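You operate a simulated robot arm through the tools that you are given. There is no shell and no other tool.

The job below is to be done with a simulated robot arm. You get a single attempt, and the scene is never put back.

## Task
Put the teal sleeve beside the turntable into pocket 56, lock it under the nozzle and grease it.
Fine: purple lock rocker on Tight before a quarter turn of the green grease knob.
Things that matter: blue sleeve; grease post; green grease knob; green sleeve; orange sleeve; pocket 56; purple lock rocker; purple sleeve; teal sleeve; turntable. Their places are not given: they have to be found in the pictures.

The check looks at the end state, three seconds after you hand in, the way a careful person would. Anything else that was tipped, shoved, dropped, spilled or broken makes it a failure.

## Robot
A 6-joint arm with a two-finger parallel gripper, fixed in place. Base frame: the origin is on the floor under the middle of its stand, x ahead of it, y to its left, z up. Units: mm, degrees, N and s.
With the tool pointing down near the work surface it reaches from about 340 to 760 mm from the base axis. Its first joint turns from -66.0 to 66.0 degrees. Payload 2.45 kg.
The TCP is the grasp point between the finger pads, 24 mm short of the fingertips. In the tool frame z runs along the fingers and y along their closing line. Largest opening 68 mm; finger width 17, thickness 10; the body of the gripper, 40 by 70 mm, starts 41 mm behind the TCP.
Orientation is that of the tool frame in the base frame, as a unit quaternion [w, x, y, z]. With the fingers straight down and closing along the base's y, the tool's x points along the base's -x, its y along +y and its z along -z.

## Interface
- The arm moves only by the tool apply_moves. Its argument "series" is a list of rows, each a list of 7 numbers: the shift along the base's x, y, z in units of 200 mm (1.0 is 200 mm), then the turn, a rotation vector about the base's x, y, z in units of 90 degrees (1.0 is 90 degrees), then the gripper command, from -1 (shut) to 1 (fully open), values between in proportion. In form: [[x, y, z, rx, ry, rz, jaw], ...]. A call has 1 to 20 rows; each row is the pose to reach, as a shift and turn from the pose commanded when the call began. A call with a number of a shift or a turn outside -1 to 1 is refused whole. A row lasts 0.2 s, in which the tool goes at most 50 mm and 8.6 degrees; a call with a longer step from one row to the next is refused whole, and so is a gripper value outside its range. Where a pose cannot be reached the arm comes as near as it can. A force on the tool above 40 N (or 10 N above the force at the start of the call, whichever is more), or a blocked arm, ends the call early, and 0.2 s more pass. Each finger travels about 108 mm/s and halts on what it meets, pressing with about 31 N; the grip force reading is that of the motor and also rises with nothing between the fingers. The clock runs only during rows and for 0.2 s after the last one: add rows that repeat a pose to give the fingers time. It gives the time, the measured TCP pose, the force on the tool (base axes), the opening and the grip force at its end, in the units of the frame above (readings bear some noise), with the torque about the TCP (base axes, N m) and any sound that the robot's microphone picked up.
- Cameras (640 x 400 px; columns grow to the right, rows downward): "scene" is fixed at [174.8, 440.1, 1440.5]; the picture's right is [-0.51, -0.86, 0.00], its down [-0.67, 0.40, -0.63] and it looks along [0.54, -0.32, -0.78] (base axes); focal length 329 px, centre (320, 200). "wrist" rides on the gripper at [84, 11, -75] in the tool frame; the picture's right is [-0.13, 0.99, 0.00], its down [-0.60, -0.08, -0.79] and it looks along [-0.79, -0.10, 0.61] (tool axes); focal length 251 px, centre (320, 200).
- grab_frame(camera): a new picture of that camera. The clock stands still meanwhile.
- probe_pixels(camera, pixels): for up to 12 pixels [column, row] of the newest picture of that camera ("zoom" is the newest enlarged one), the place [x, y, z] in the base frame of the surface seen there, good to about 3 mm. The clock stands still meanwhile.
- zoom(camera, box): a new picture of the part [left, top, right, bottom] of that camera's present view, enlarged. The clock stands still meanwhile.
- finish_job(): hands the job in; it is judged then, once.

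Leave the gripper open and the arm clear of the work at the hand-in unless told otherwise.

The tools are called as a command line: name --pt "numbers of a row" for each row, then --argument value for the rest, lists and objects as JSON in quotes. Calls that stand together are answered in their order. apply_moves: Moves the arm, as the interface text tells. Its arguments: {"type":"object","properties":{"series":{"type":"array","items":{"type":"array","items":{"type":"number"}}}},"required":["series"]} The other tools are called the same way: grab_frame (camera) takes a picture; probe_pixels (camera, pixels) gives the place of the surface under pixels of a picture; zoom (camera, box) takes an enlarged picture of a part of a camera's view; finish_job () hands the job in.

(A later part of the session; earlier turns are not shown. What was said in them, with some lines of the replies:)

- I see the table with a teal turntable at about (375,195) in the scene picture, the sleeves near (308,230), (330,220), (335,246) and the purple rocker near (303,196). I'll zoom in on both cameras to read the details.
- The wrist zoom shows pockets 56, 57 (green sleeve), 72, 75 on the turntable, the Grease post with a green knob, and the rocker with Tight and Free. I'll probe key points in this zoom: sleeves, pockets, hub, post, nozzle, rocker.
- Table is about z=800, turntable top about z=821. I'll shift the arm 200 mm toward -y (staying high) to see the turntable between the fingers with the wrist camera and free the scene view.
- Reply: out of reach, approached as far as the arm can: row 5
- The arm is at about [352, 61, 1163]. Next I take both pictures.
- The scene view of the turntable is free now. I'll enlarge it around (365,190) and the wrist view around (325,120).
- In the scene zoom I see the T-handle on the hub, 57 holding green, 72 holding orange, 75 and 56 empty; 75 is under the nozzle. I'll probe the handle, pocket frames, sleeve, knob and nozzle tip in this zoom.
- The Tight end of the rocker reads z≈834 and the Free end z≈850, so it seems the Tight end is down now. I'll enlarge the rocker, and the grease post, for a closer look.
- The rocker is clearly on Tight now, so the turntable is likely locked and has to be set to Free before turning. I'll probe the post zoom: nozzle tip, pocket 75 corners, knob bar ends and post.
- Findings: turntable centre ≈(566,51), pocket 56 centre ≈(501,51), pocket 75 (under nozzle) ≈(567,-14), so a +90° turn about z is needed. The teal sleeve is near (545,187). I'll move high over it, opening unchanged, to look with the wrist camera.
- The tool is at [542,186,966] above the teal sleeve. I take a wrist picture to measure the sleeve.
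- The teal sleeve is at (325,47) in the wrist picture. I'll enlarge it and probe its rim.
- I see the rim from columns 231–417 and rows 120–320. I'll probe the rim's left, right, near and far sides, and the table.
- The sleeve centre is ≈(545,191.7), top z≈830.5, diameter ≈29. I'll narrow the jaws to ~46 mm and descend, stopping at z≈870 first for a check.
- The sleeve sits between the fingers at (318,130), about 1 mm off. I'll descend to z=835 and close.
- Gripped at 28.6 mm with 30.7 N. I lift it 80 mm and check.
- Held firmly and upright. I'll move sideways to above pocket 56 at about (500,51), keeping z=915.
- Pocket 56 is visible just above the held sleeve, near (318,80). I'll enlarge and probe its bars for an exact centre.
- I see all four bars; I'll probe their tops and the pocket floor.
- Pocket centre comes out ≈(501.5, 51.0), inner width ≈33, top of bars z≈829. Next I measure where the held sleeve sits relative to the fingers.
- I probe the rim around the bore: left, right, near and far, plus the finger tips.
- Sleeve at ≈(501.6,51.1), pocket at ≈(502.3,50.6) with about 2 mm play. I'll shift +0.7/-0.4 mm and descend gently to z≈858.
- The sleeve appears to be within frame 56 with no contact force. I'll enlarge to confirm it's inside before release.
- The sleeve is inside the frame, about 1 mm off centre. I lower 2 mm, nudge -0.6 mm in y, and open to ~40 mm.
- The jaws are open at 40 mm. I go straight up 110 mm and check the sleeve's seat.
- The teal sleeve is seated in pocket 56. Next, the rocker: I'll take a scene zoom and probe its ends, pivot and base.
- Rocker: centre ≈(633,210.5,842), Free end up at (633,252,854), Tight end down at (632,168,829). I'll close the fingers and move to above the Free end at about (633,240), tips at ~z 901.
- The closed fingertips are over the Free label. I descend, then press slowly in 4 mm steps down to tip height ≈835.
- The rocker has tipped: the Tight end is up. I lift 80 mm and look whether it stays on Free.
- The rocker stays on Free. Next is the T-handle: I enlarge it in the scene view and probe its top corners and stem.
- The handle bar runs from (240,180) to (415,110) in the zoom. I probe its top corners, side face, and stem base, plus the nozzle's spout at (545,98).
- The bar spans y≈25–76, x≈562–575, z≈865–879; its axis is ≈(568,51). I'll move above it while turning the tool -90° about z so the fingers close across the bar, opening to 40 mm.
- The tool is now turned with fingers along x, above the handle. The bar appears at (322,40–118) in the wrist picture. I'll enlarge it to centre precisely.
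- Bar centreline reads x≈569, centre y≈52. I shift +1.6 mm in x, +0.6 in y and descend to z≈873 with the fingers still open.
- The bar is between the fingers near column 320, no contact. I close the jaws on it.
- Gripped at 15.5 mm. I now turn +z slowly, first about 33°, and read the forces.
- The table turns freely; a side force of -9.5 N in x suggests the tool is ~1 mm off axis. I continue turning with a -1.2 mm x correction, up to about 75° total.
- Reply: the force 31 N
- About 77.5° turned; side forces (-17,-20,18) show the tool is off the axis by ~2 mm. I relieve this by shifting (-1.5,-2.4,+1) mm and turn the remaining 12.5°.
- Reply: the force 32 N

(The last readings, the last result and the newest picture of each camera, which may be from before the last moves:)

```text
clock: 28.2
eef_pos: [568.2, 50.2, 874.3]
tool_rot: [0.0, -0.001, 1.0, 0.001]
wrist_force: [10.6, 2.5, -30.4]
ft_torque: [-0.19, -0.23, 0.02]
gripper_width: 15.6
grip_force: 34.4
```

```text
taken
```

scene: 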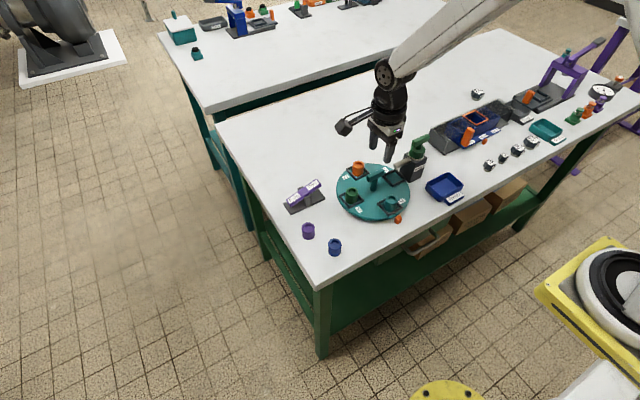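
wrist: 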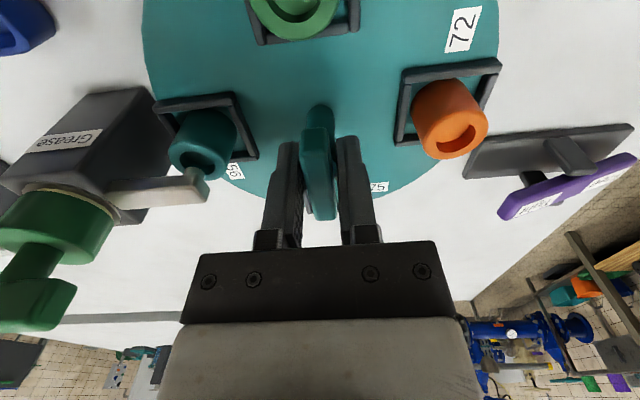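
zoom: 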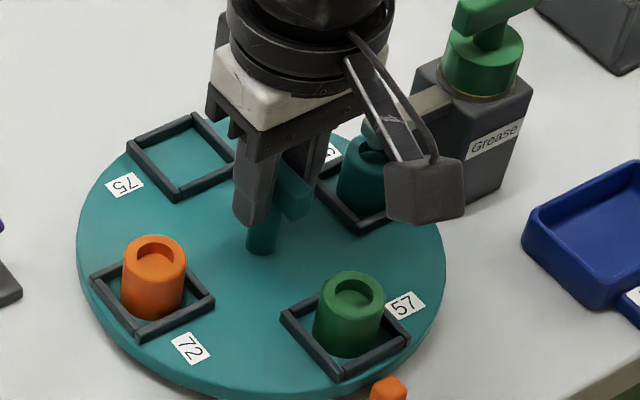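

The tool is at nominal orientation and pocket 56 is under the nozzle. There's a -30 N vertical preload, so I lower 0.8 mm and open the jaws to ~36 mm.

apply_moves --pt "0 0 -0.004 0 0 0 -1" --pt "0 0 -0.004 0 0 0 -1" --pt "0 0 -0.004 0 0 0 -0.4" --pt "0 0 -0.004 0 0 0 0.0" --pt "0 0 -0.004 0 0 0 0.06" --pt "0 0 -0.004 0 0 0 0.06"

grab_frame --camera "wrist"

zoom --camera "scene" --box '[330, 140, 440, 220]'

```text
clock: 29.6
eef_pos: [567.8, 49.9, 873.1]
tool_rot: [0.0, 0.0, 1.0, 0.0]
wrist_force: [0.3, -0.1, -0.3]
ft_torque: [0.0, 0.0, 0.02]
gripper_width: 36.1
grip_force: 0.0
```

```text
taken
```

wrist: 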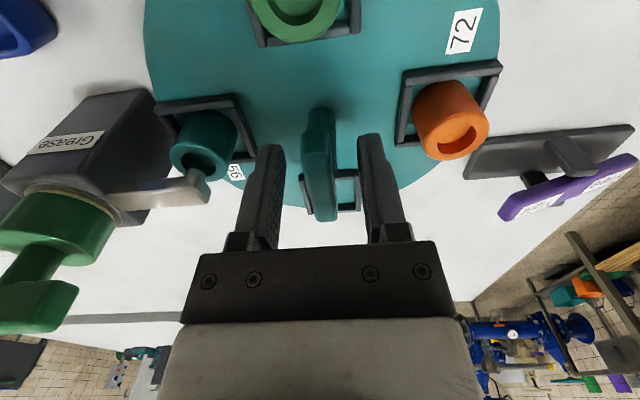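

```text
5.00 times, centred on (385, 180) of scene
```

zoom: 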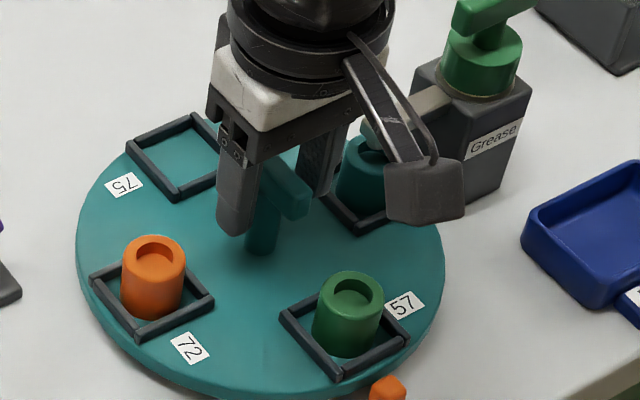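

The handle is free with no force. I raise the tool and move to above the rocker's Tight end at ≈(633,180), closing the fingers, then check the alignment in the scene view.

apply_moves --pt "0 0 0.15 0 0 0 0.06" --pt "0 0 0.35 0 0 0 0.06" --pt "0.0 0.0 0.5 0 0 0 0.06" --pt "0.1 0.2 0.5 0 0 0 -1" --pt "0.2 0.4 0.5 0 0 0 -1" --pt "0.3 0.6 0.45 0 0 0 -1" --pt "0.327 0.66 0.35 0 0 0 -1" --pt "0.327 0.66 0.35 0 0 0 -1"

zoom --camera "scene" --box '[330, 130, 440, 220]'

grab_frame --camera "scene"

```text
clock: 31.4
eef_pos: [633.1, 182.1, 943.3]
tool_rot: [0.0, -0.001, 1.0, 0.0]
wrist_force: [0.3, 0.1, 0.0]
ft_torque: [0.02, -0.01, -0.04]
gripper_width: 0.0
grip_force: 23.4
```

```text
4.44 times, centred on (385, 175) of scene
```

zoom: 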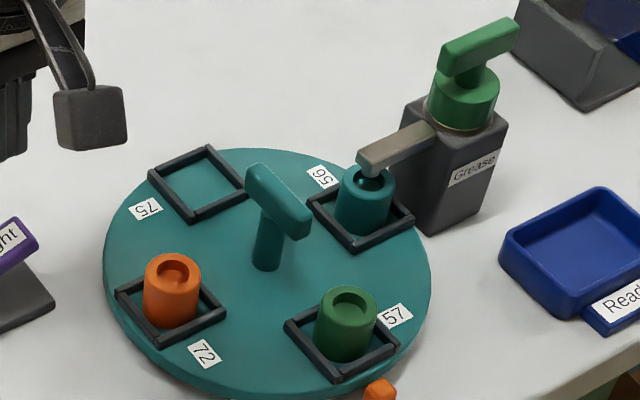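

```text
taken
```

scene: 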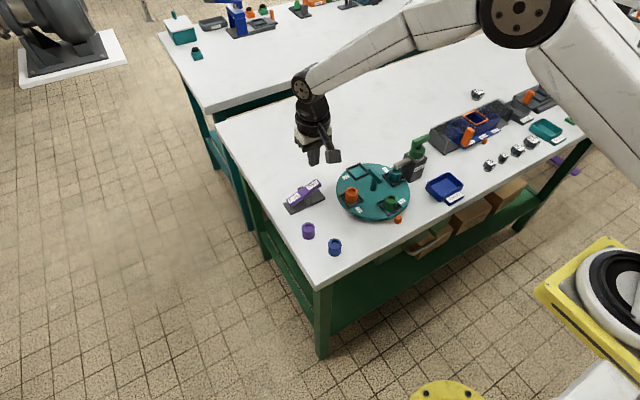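

The teal sleeve stands under the nozzle. I'll enlarge around the nozzle to verify the alignment.

zoom --camera "scene" --box '[375, 150, 425, 190]'

```text
10.00 times, centred on (400, 170) of scene
```

zoom: 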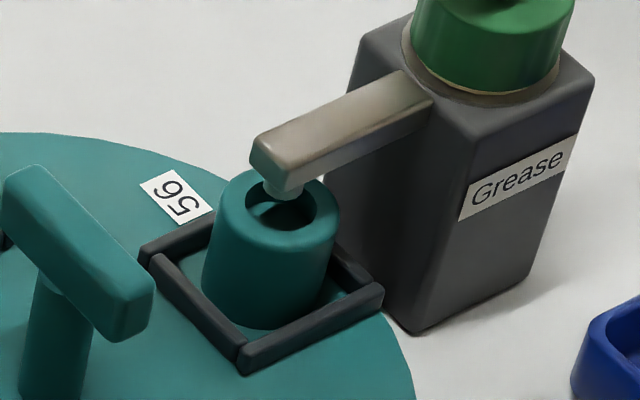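

The spout points into the bore. I'll probe the sleeve rim, pocket bars and spout for a numerical check.

probe_pixels --camera "zoom" --pixels '[[222, 205], [334, 212], [275, 238], [330, 190], [284, 197], [283, 188], [265, 160], [145, 250], [240, 360], [378, 290], [215, 212], [300, 235]]'

probe_pixels --camera "scene" --pixels '[[396, 208], [357, 172], [351, 193], [374, 183]]'

```text
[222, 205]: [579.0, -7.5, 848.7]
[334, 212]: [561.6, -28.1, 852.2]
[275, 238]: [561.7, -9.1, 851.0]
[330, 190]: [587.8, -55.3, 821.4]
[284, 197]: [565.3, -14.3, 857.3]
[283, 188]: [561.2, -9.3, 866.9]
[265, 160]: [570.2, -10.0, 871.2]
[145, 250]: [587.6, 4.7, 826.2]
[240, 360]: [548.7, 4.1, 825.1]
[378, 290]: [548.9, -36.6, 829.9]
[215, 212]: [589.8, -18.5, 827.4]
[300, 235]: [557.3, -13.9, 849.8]
```

```text
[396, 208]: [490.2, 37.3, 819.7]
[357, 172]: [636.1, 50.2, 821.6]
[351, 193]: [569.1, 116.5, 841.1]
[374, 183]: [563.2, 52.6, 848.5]
```

Pocket 56 is centred at ≈(568,-16), the same place 75 had, and the spout is at ≈(566,-14), within play. Now I press the Tight end at (633,182) the same way as before.

apply_moves --pt "0 -0.004 -0.12 0 0 0 -1" --pt "0 -0.004 -0.24 0 0 0 -1" --pt "0 -0.004 -0.3 0 0 0 -1" --pt "0 -0.004 -0.33 0 0 0 -1" --pt "0 -0.004 -0.35 0 0 0 -1" --pt "0 -0.004 -0.37 0 0 0 -1" --pt "0 -0.004 -0.39 0 0 0 -1" --pt "0 -0.004 -0.405 0 0 0 -1" --pt "0 -0.004 -0.42 0 0 0 -1" --pt "0 -0.004 -0.42 0 0 0 -1"

zoom --camera "scene" --box '[260, 150, 356, 220]'

```text
clock: 33.6
eef_pos: [633.2, 181.7, 860.5]
tool_rot: [0.001, 0.0, 1.0, 0.0]
wrist_force: [-0.1, -4.6, 6.1]
ft_torque: [-0.08, 0.04, 0.03]
gripper_width: 0.1
grip_force: 22.9
```

```text
5.71 times, centred on (308, 185) of scene
```

zoom: 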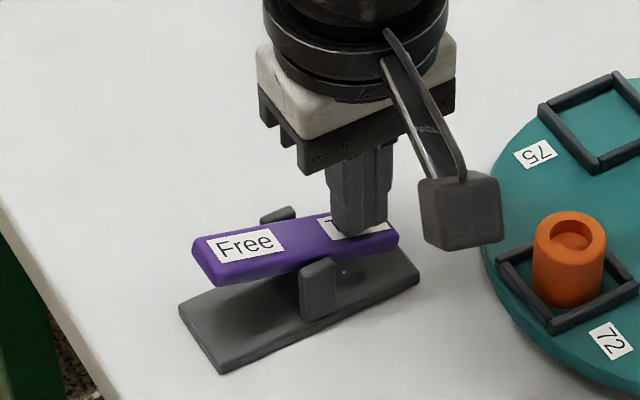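

The rocker has tipped to Tight (Free end up), with a light 6 N contact. I lift and verify it stays.

apply_moves --pt "0 0 0.1 0 0 0 -1" --pt "0 0 0.25 0 0 0 -1" --pt "0 0 0.4 0 0 0 -1" --pt "0 0 0.55 0 0 0 -1" --pt "0 0 0.65 0 0 0 -1" --pt "0 0 0.65 0 0 0 -1"

zoom --camera "scene" --box '[260, 150, 420, 250]'

zoom --camera "scene" --box '[375, 130, 439, 190]'

```text
clock: 35.0
eef_pos: [631.9, 181.4, 989.8]
tool_rot: [0.0, 0.0, 1.0, 0.0]
wrist_force: [0.2, 0.6, -0.9]
ft_torque: [-0.01, -0.02, 0.01]
gripper_width: 0.1
grip_force: 23.5
```

```text
4.00 times, centred on (340, 200) of scene
```

zoom: 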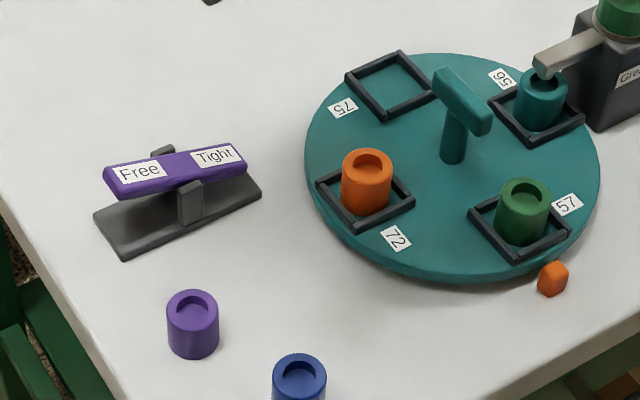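

```text
6.67 times, centred on (407, 160) of scene
```

zoom: 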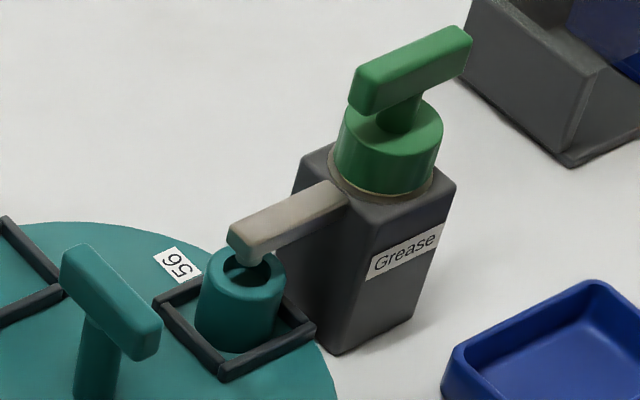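

The rocker is on Tight and the sleeve is under the nozzle. Next is the green knob: I move toward it at height ~1000 to look for markings and measure it.

apply_moves --pt "-0.1 -0.2 0.05 0 0 0 -1" --pt "-0.2 -0.4 0.05 0 0 0 -1" --pt "-0.3 -0.6 0.05 0 0 0 0.18" --pt "-0.4 -0.8 0.05 0 0 0 0.18" --pt "-0.5 -1.0 0.05 0 0 0 0.18" --pt "-0.5 -1.0 0.05 0 0 0 0.18"

grab_frame --camera "wrist"

grab_frame --camera "scene"

```text
clock: 36.4
eef_pos: [531.8, -19.5, 999.3]
tool_rot: [0.0, -0.001, 1.0, 0.0]
wrist_force: [-0.2, -0.1, 0.2]
ft_torque: [-0.02, 0.01, 0.03]
gripper_width: 40.3
grip_force: 0.1
```

```text
taken
```

wrist: 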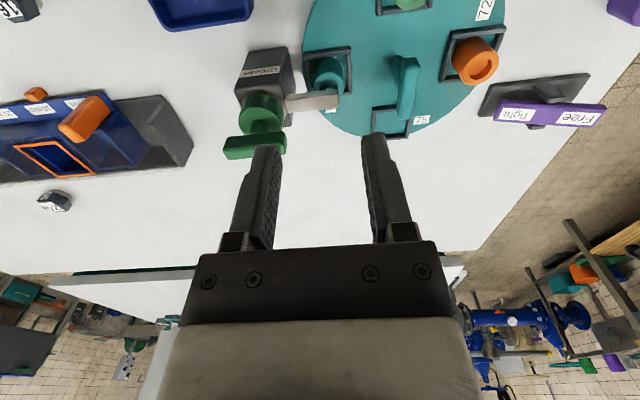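

```text
taken
```

scene: 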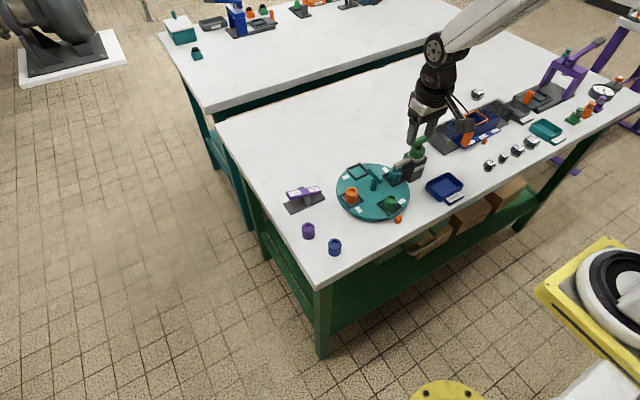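

I see the knob at (262,130) in the wrist picture, and the neighbouring device around (100,130). I enlarge the knob and the device area.

zoom --camera "wrist" --box '[215, 40, 343, 160]'

probe_pixels --camera "wrist" --pixels '[[85, 115], [100, 105], [150, 110], [235, 155], [275, 145], [255, 140], [262, 115], [240, 60], [290, 150], [170, 160]]'

```text
3.33 times, centred on (279, 100) of wrist
```

zoom: 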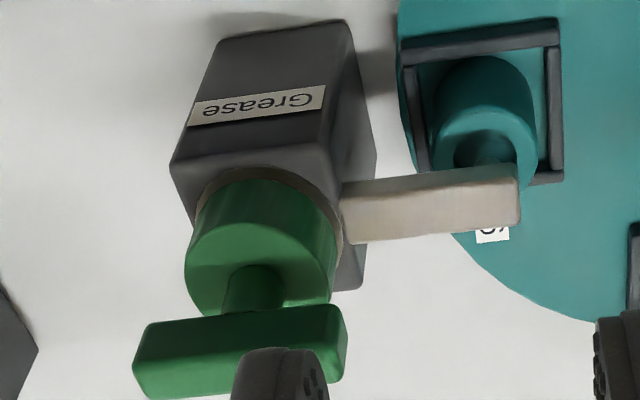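

```text
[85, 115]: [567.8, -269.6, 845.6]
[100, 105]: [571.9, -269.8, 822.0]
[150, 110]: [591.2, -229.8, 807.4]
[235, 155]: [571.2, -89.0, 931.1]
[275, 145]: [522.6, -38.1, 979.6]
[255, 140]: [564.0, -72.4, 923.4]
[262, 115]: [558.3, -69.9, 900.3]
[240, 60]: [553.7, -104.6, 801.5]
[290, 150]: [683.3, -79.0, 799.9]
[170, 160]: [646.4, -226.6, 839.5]
```

No direction marks are visible on the knob. I move above it at ≈(567,-70,1005) while turning the tool -90° so the fingers close across the bar.

apply_moves --pt "0.016 -0.0227 0.005 0 0 -0.0909 0.18" --pt "0.032 -0.0454 0.01 0 0 -0.1818 0.18" --pt "0.048 -0.0681 0.015 0 0 -0.2727 0.18" --pt "0.064 -0.0908 0.02 0 0 -0.3636 0.18" --pt "0.08 -0.1135 0.025 0 0 -0.4545 0.18" --pt "0.096 -0.1362 0.03 0 0 -0.5454 0.18" --pt "0.112 -0.1589 0.03 0 0 -0.6363 0.18" --pt "0.128 -0.1816 0.03 0 0 -0.7272 0.18" --pt "0.144 -0.2043 0.03 0 0 -0.8181 0.18" --pt "0.16 -0.227 0.03 0 0 -0.909 0.18" --pt "0.176 -0.252 0.03 0 0 -1.0 0.18" --pt "0.176 -0.252 0.03 0 0 -1.0 0.18"

grab_frame --camera "wrist"

zoom --camera "wrist" --box '[256, 40, 384, 160]'

zoom --camera "scene" --box '[370, 90, 470, 190]'

```text
clock: 39.0
eef_pos: [567.7, -69.9, 1004.7]
tool_rot: [0.0, 0.708, 0.707, 0.0]
wrist_force: [0.3, 1.0, 0.0]
ft_torque: [0.05, 0.01, -0.01]
gripper_width: 40.2
grip_force: 0.1
```

```text
taken
```

wrist: 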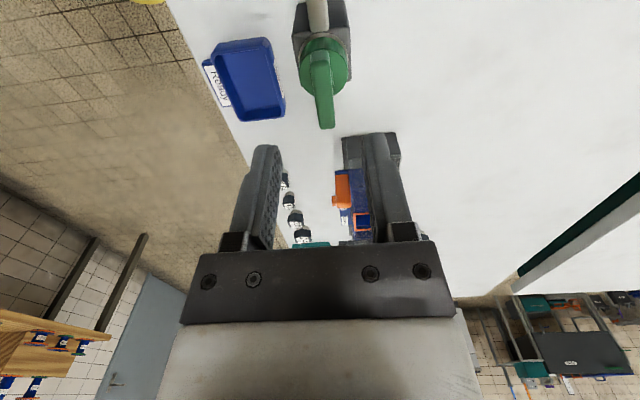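

```text
3.33 times, centred on (320, 100) of wrist
```

zoom: 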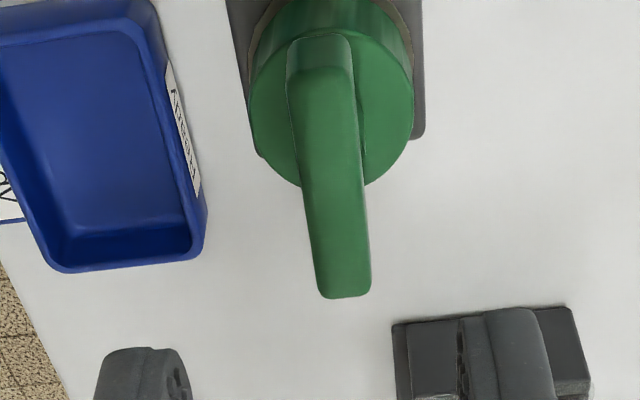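

```text
4.00 times, centred on (420, 140) of scene
```

zoom: 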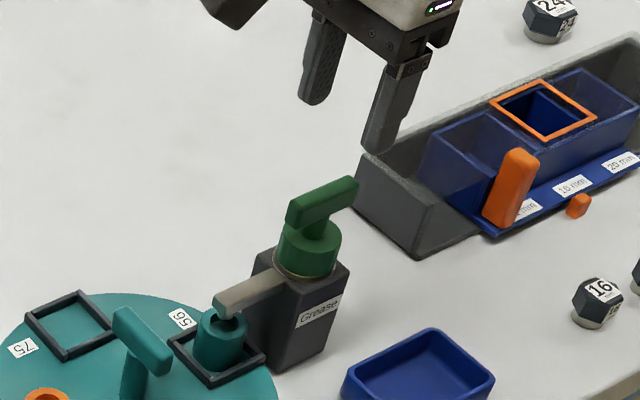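

I'll probe the knob bar's ends and cylinder from both cameras to get its axis.

probe_pixels --camera "zoom" --pixels '[[289, 198], [297, 208], [344, 179], [355, 186], [322, 195], [290, 222], [300, 255], [285, 245], [335, 245], [312, 228]]'

probe_pixels --camera "wrist" --pixels '[[320, 63], [327, 126], [324, 95], [317, 95], [331, 95], [303, 65], [345, 65]]'

```text
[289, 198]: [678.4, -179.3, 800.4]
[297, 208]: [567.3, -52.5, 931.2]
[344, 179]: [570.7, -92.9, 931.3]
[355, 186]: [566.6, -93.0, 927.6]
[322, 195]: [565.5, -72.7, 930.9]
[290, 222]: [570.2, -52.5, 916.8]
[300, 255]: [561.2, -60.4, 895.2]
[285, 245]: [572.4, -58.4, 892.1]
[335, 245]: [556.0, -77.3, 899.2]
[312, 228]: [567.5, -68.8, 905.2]
```

```text
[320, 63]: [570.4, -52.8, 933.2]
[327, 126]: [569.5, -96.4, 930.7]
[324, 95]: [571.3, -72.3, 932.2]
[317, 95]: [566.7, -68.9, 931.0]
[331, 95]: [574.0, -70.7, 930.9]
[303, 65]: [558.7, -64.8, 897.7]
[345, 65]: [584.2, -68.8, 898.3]
```

I need the height of the knob's cylinder top so the fingertips don't hit it. I enlarge the wrist view and probe the green disc on both sides of the bar.

zoom --camera "wrist" --box '[280, 20, 370, 140]'

probe_pixels --camera "zoom" --pixels '[[270, 170], [265, 150], [380, 160], [395, 150], [285, 200], [370, 190], [300, 70], [380, 80], [320, 130], [345, 330]]'

```text
3.33 times, centred on (325, 80) of wrist
```

zoom: 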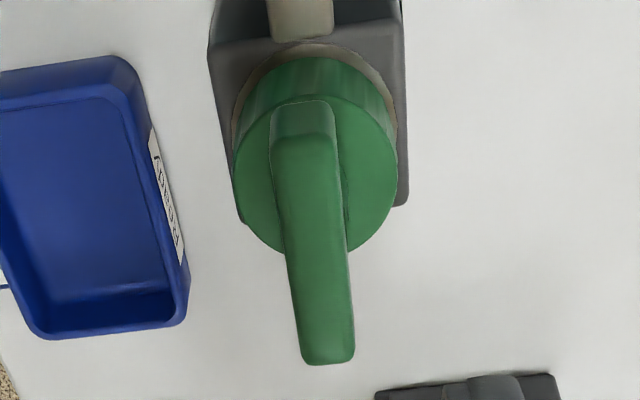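

```text
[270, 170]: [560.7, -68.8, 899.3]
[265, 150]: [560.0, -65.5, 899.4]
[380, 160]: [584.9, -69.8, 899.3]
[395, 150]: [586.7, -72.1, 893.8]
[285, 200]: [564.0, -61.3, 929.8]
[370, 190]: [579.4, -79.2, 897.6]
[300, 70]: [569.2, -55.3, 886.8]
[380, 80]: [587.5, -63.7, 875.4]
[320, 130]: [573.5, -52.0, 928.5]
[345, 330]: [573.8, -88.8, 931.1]
```

The cylinder top is at z≈899 and the bar spans z≈916–931, so I grip with TCP at z≈928 (tips ≈904). Axis ≈(569.2,-73). I descend there with jaws at 40 mm.

apply_moves --pt "0.0075 -0.0155 -0.1 0 0 0 0.18" --pt "0.0075 -0.0155 -0.2 0 0 0 0.18" --pt "0.0075 -0.0155 -0.3 0 0 0 0.18" --pt "0.0075 -0.0155 -0.35 0 0 0 0.18" --pt "0.0075 -0.0155 -0.382 0 0 0 0.18" --pt "0.0075 -0.0155 -0.382 0 0 0 0.18"

grab_frame --camera "wrist"

zoom --camera "scene" --box '[370, 100, 450, 190]'

```text
clock: 40.4
eef_pos: [568.4, -72.9, 930.3]
tool_rot: [0.001, 0.707, 0.707, 0.0]
wrist_force: [-0.6, 0.0, 0.4]
ft_torque: [0.01, -0.04, 0.01]
gripper_width: 40.1
grip_force: 0.0
```

```text
taken
```

wrist: 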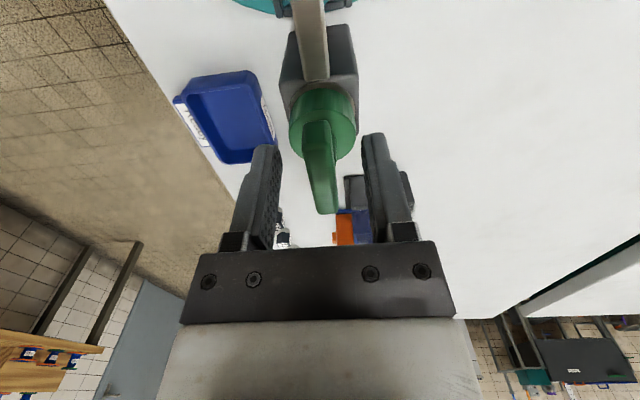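

```text
4.44 times, centred on (410, 145) of scene
```

zoom: 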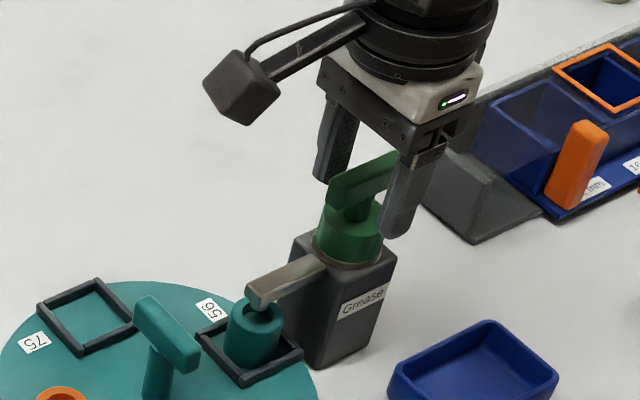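

The bar lies between the fingers at column ~322. I lower 1.6 mm and close.

apply_moves --pt "0 0 -0.008 0 0 0 0.18" --pt "0 0 -0.008 0 0 0 -0.4" --pt "0 0 -0.008 0 0 0 -0.7" --pt "0 0 -0.008 0 0 0 -1" --pt "0 0 -0.008 0 0 0 -1" --pt "0 0 -0.008 0 0 0 -1"

```text
clock: 41.8
eef_pos: [570.2, -73.1, 928.2]
tool_rot: [0.001, 0.707, 0.707, 0.001]
wrist_force: [10.9, -0.3, -4.6]
ft_torque: [-0.02, -0.03, 0.02]
gripper_width: 13.7
grip_force: 33.7
```

Gripped at 13.7 mm with +10.9 N in x, so the axis is ~1.2 mm farther in x. I correct that and try a small +7° turn to feel the direction.

apply_moves --pt "0.006 0 0 0 0 0 -1" --pt "0.006 0 0 0 0 0.04 -1" --pt "0.006 0 0 0 0 0.08 -1" --pt "0.006 0 0 0 0 0.08 -1"

zoom --camera "scene" --box '[370, 100, 450, 190]'

```text
clock: 42.8
eef_pos: [569.1, -71.3, 927.3]
tool_rot: [0.0, 0.661, 0.75, -0.001]
wrist_force: [-4.0, -3.7, 12.9]
ft_torque: [0.52, 0.5, -0.47]
gripper_width: 14.2
grip_force: 34.4
```

```text
4.44 times, centred on (410, 145) of scene
```

zoom: 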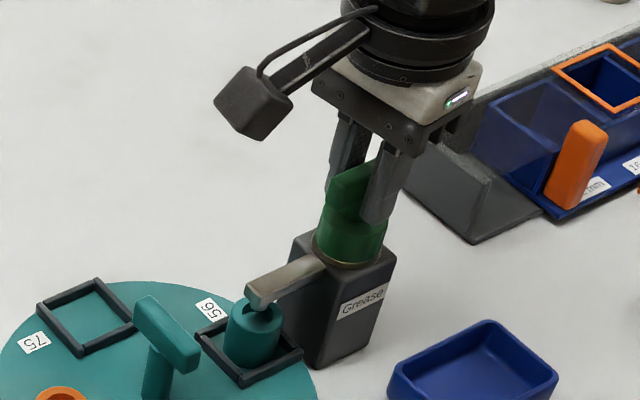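

Turning + gives a resisting torque of -0.47 N·m and the jaws spread slightly, so that way seems blocked. I return and try -7° the other way.

apply_moves --pt "0 0 0 0 0 -0.04 -1" --pt "0 0 0 0 0 -0.08 -1" --pt "0 0 0 0 0 -0.08 -1"

```text
clock: 43.6
eef_pos: [569.5, -73.3, 928.3]
tool_rot: [0.0, 0.707, 0.707, 0.0]
wrist_force: [-9.0, -8.5, 15.6]
ft_torque: [-0.5, 0.38, -0.02]
gripper_width: 13.7
grip_force: 34.1
```

Back at the start angle with z torque ≈0. Now I try -7°.

apply_moves --pt "-0.003 -0.003 0 0 0 0 -1" --pt "-0.003 -0.003 0 0 0 -0.04 -1" --pt "-0.003 -0.003 0 0 0 -0.08 -1" --pt "-0.003 -0.003 0 0 0 -0.08 -1"

zoom --camera "scene" --box '[370, 100, 450, 190]'

```text
clock: 44.6
eef_pos: [569.8, -73.0, 927.6]
tool_rot: [0.0, 0.751, 0.66, 0.0]
wrist_force: [-0.8, -2.5, 7.6]
ft_torque: [-0.63, 0.23, -0.03]
gripper_width: 13.7
grip_force: 33.3
```

```text
4.44 times, centred on (410, 145) of scene
```

zoom: 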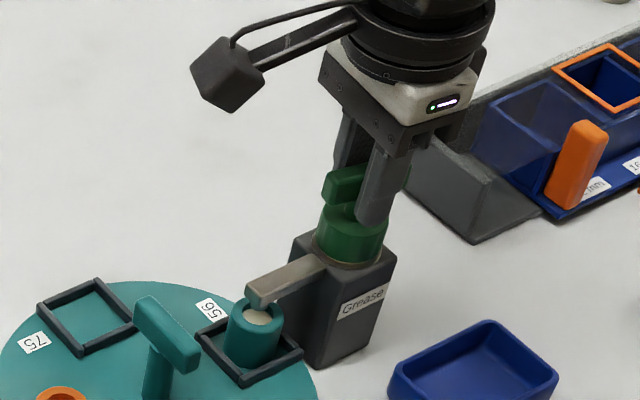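

The knob follows freely in the - direction, and a light grease spot is visible in the sleeve's bore. I continue turning -40° more.

apply_moves --pt "0 0 -0.002 0 0 -0.08 -1" --pt "0 0 -0.002 0 0 -0.16 -1" --pt "0 0 -0.002 0 0 -0.24 -1" --pt "0 0 -0.002 0 0 -0.32 -1" --pt "0 0 -0.002 0 0 -0.4 -1" --pt "0 0 -0.002 0 0 -0.46 -1" --pt "0 0 -0.002 0 0 -0.46 -1"

zoom --camera "scene" --box '[370, 100, 450, 190]'

```text
clock: 46.2
eef_pos: [571.6, -74.1, 926.9]
tool_rot: [0.001, 0.936, 0.352, 0.001]
wrist_force: [12.9, -4.5, 8.1]
ft_torque: [-0.14, 0.02, 0.02]
gripper_width: 13.7
grip_force: 33.2
```

```text
4.44 times, centred on (410, 145) of scene
```

zoom: 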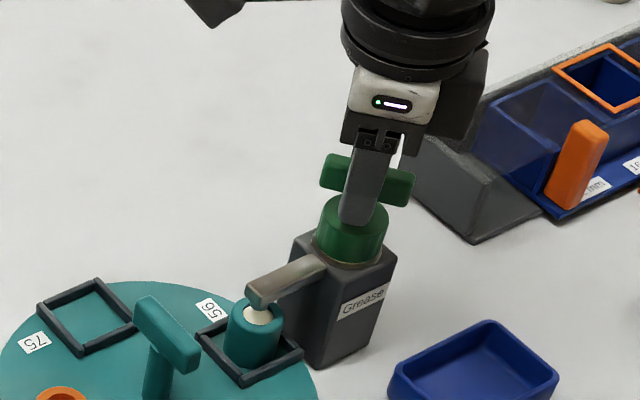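

About 49° turned. A 13 N side force in +x suggests shifting +1.2 mm. I complete the remaining 41°.

apply_moves --pt "0.006 -0.002 0 0 0 -0.05 -1" --pt "0.006 -0.002 0 0 0 -0.13 -1" --pt "0.006 -0.002 0 0 0 -0.21 -1" --pt "0.006 -0.002 0 0 0 -0.29 -1" --pt "0.006 -0.002 0 0 0 -0.37 -1" --pt "0.006 -0.002 0 0 0 -0.42 -1" --pt "0.006 -0.002 0 0 0 -0.458 -1" --pt "0.006 -0.002 0 0 0 -0.458 -1"

zoom --camera "scene" --box '[370, 100, 450, 190]'

grab_frame --camera "wrist"

```text
clock: 48.0
eef_pos: [571.3, -75.0, 927.7]
tool_rot: [0.0, 1.0, 0.001, 0.001]
wrist_force: [6.5, -16.5, 14.7]
ft_torque: [-0.28, 0.18, 0.03]
gripper_width: 13.5
grip_force: 33.6
```

```text
4.44 times, centred on (410, 145) of scene
```

zoom: 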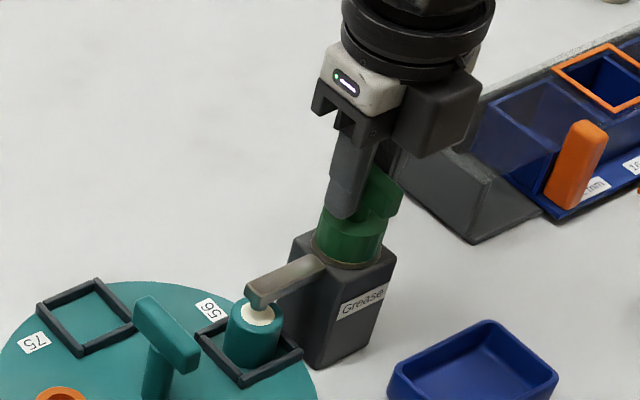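

```text
taken
```

wrist: 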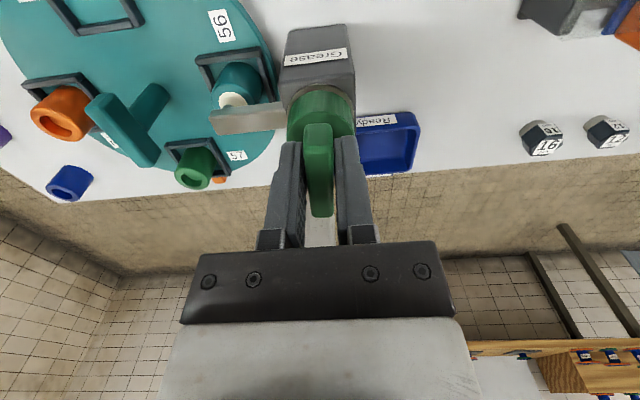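

The knob bar now points along x: a full quarter turn, and the grease fills the sleeve top. I relieve the -16 N in y by shifting -2 mm and open the jaws.

apply_moves --pt "0.002 -0.009 0.003 0 0 0 -1" --pt "0.002 -0.009 0.003 0 0 0 -1" --pt "0.002 -0.009 0.003 0 0 0 -0.4" --pt "0.002 -0.009 0.003 0 0 0 0.0" --pt "0.002 -0.009 0.003 0 0 0 0.18" --pt "0.002 -0.009 0.003 0 0 0 0.18"

grab_frame --camera "wrist"

```text
clock: 49.4
eef_pos: [571.4, -75.3, 927.2]
tool_rot: [0.0, 1.0, 0.001, 0.0]
wrist_force: [-0.4, 0.0, -0.1]
ft_torque: [-0.01, -0.01, -0.04]
gripper_width: 40.3
grip_force: 0.1
```

```text
taken
```

wrist: 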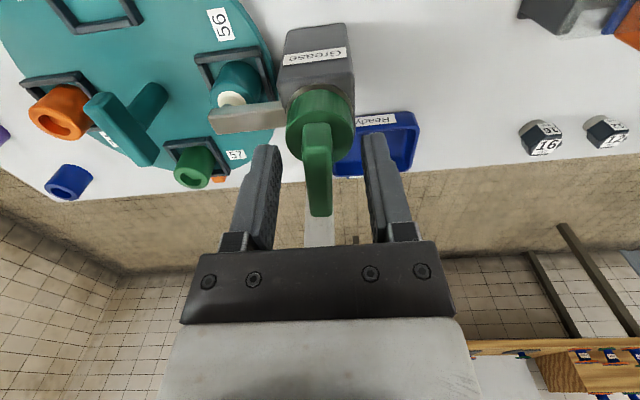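

The jaws are open and force-free. I raise straight up 100 mm and check the knob's final state.

apply_moves --pt "0 0 0.1 0 0 0 0.18" --pt "0 0 0.25 0 0 0 0.18" --pt "0 0 0.4 0 0 0 0.18" --pt "0 0 0.6 0 0 0 0.18" --pt "0 0 0.6 0 0 0 0.18"

zoom --camera "wrist" --box '[200, 0, 400, 130]'

zoom --camera "scene" --box '[370, 120, 440, 190]'

```text
clock: 50.6
eef_pos: [570.0, -75.9, 1048.2]
tool_rot: [0.0, 1.0, 0.002, 0.0]
wrist_force: [0.2, -0.2, 0.1]
ft_torque: [-0.03, 0.0, 0.02]
gripper_width: 39.8
grip_force: 0.0
```

```text
3.08 times, centred on (300, 65) of wrist
```

zoom: 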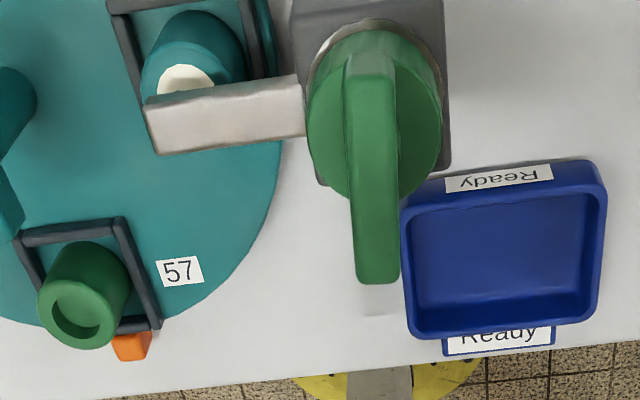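

```text
5.71 times, centred on (405, 155) of scene
```

zoom: 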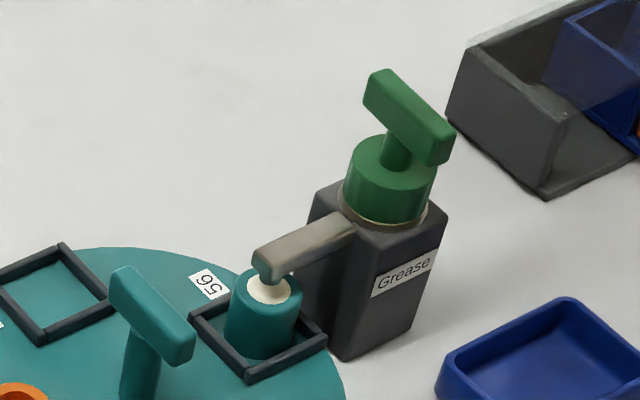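

The knob bar is now parallel to the turntable handle (along x) and grease sits in the sleeve. I probe the bar ends to confirm the angle, and the pocket and rocker from the scene view.

probe_pixels --camera "zoom" --pixels '[[372, 80], [385, 75], [432, 142], [446, 132], [115, 275], [130, 268], [178, 345], [190, 338]]'

grab_frame --camera "scene"

```text
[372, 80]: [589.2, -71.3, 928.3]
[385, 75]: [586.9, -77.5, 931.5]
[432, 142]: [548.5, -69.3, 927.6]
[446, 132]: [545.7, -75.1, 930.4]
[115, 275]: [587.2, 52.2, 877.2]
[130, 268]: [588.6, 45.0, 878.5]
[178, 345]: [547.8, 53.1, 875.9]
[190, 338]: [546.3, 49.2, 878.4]
```

```text
taken
```

scene: 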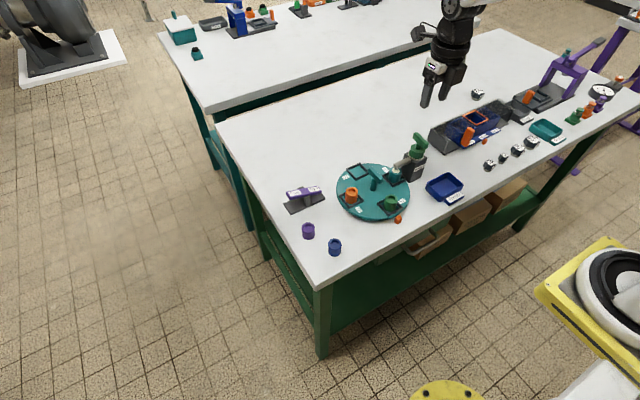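

The knob bar and handle both lie along x within noise (≈90° each). I raise the arm further, open the gripper fully and back off, then take last checks.

apply_moves --pt "0 0 0.2 0 0 0 0.5" --pt "0 0 0.4 0 0 0 1" --pt "-0.1 0 0.5 0 0 0 1" --pt "-0.3 0 0.5 0 0 0 1" --pt "-0.4 0 0.5 0 0 0 1" --pt "-0.4 0 0.5 0 0 0 1"

zoom --camera "scene" --box '[270, 130, 430, 260]'

zoom --camera "scene" --box '[276, 176, 340, 216]'

grab_frame --camera "scene"

```text
clock: 52.0
eef_pos: [489.8, -76.0, 1148.4]
tool_rot: [0.0, 1.0, 0.001, 0.0]
wrist_force: [-0.6, -0.7, 0.5]
ft_torque: [0.04, 0.0, 0.0]
gripper_width: 68.1
grip_force: 0.1
```

```text
3.08 times, centred on (350, 195) of scene
```

zoom: 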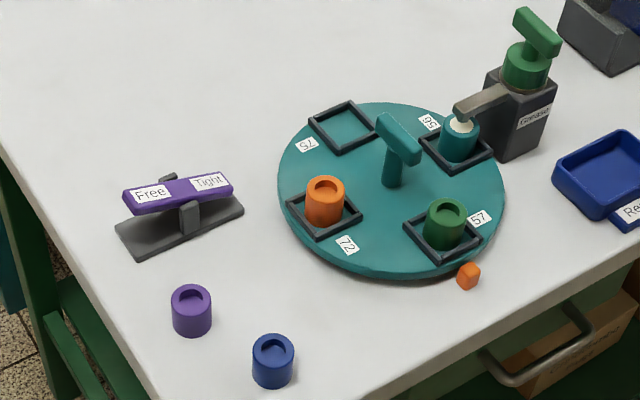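

```text
10.00 times, centred on (308, 196) of scene
```

zoom: 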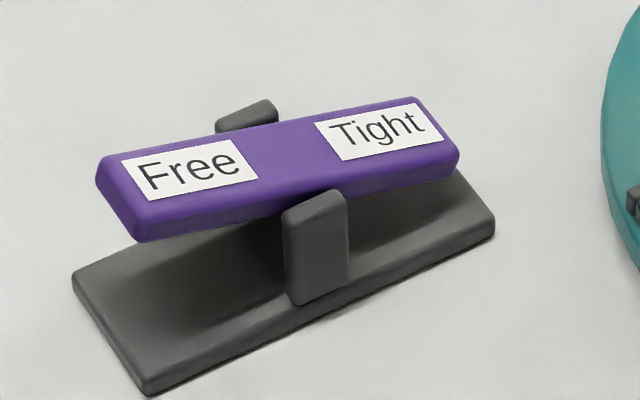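

```text
taken
```

scene: 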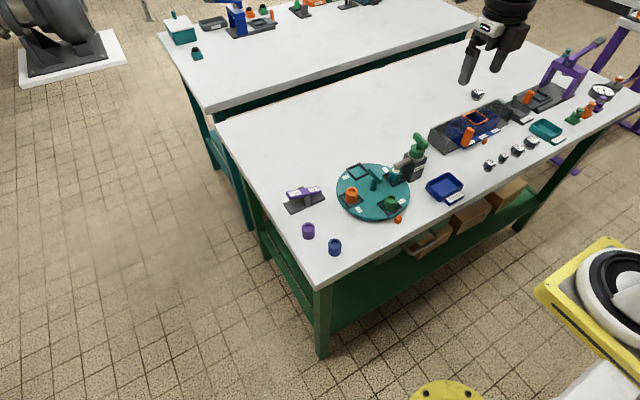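

The teal sleeve is in pocket 56 under the nozzle with grease in its bore. The rocker is on Tight and the knob is a quarter turn round. The other sleeves are where they should be, and the arm is clear with the gripper open. I hand the job in.

finish_job

```text
The job is handed in.
```

The teal sleeve is in pocket 56, locked under the nozzle and greased, and the job is handed in. I haven't seen the check's verdict.

- **Sleeve:** I placed the teal sleeve upright in pocket 56. It sits inside the frame, within a few millimetres of the nozzle spout.
- **Turntable:** The rocker was on Tight at the start, so I set it to Free. I then turned the table 90° by its handle, which brought pocket 56 under the nozzle.
- **Lock:** I pressed the purple rocker back to Tight before touching the grease knob. The last picture shows it still on Tight.
- **Grease:** I turned the green knob a quarter turn clockwise, seen from above. I first tried about 7° the other way; it was blocked there, so I reversed. Grease is visible in the top of the sleeve.

In the last pictures the blue, purple, green and orange sleeves are all standing as before, with green and orange still in their pockets. Nothing else looks moved. The gripper is open and the arm is raised clear of the work.
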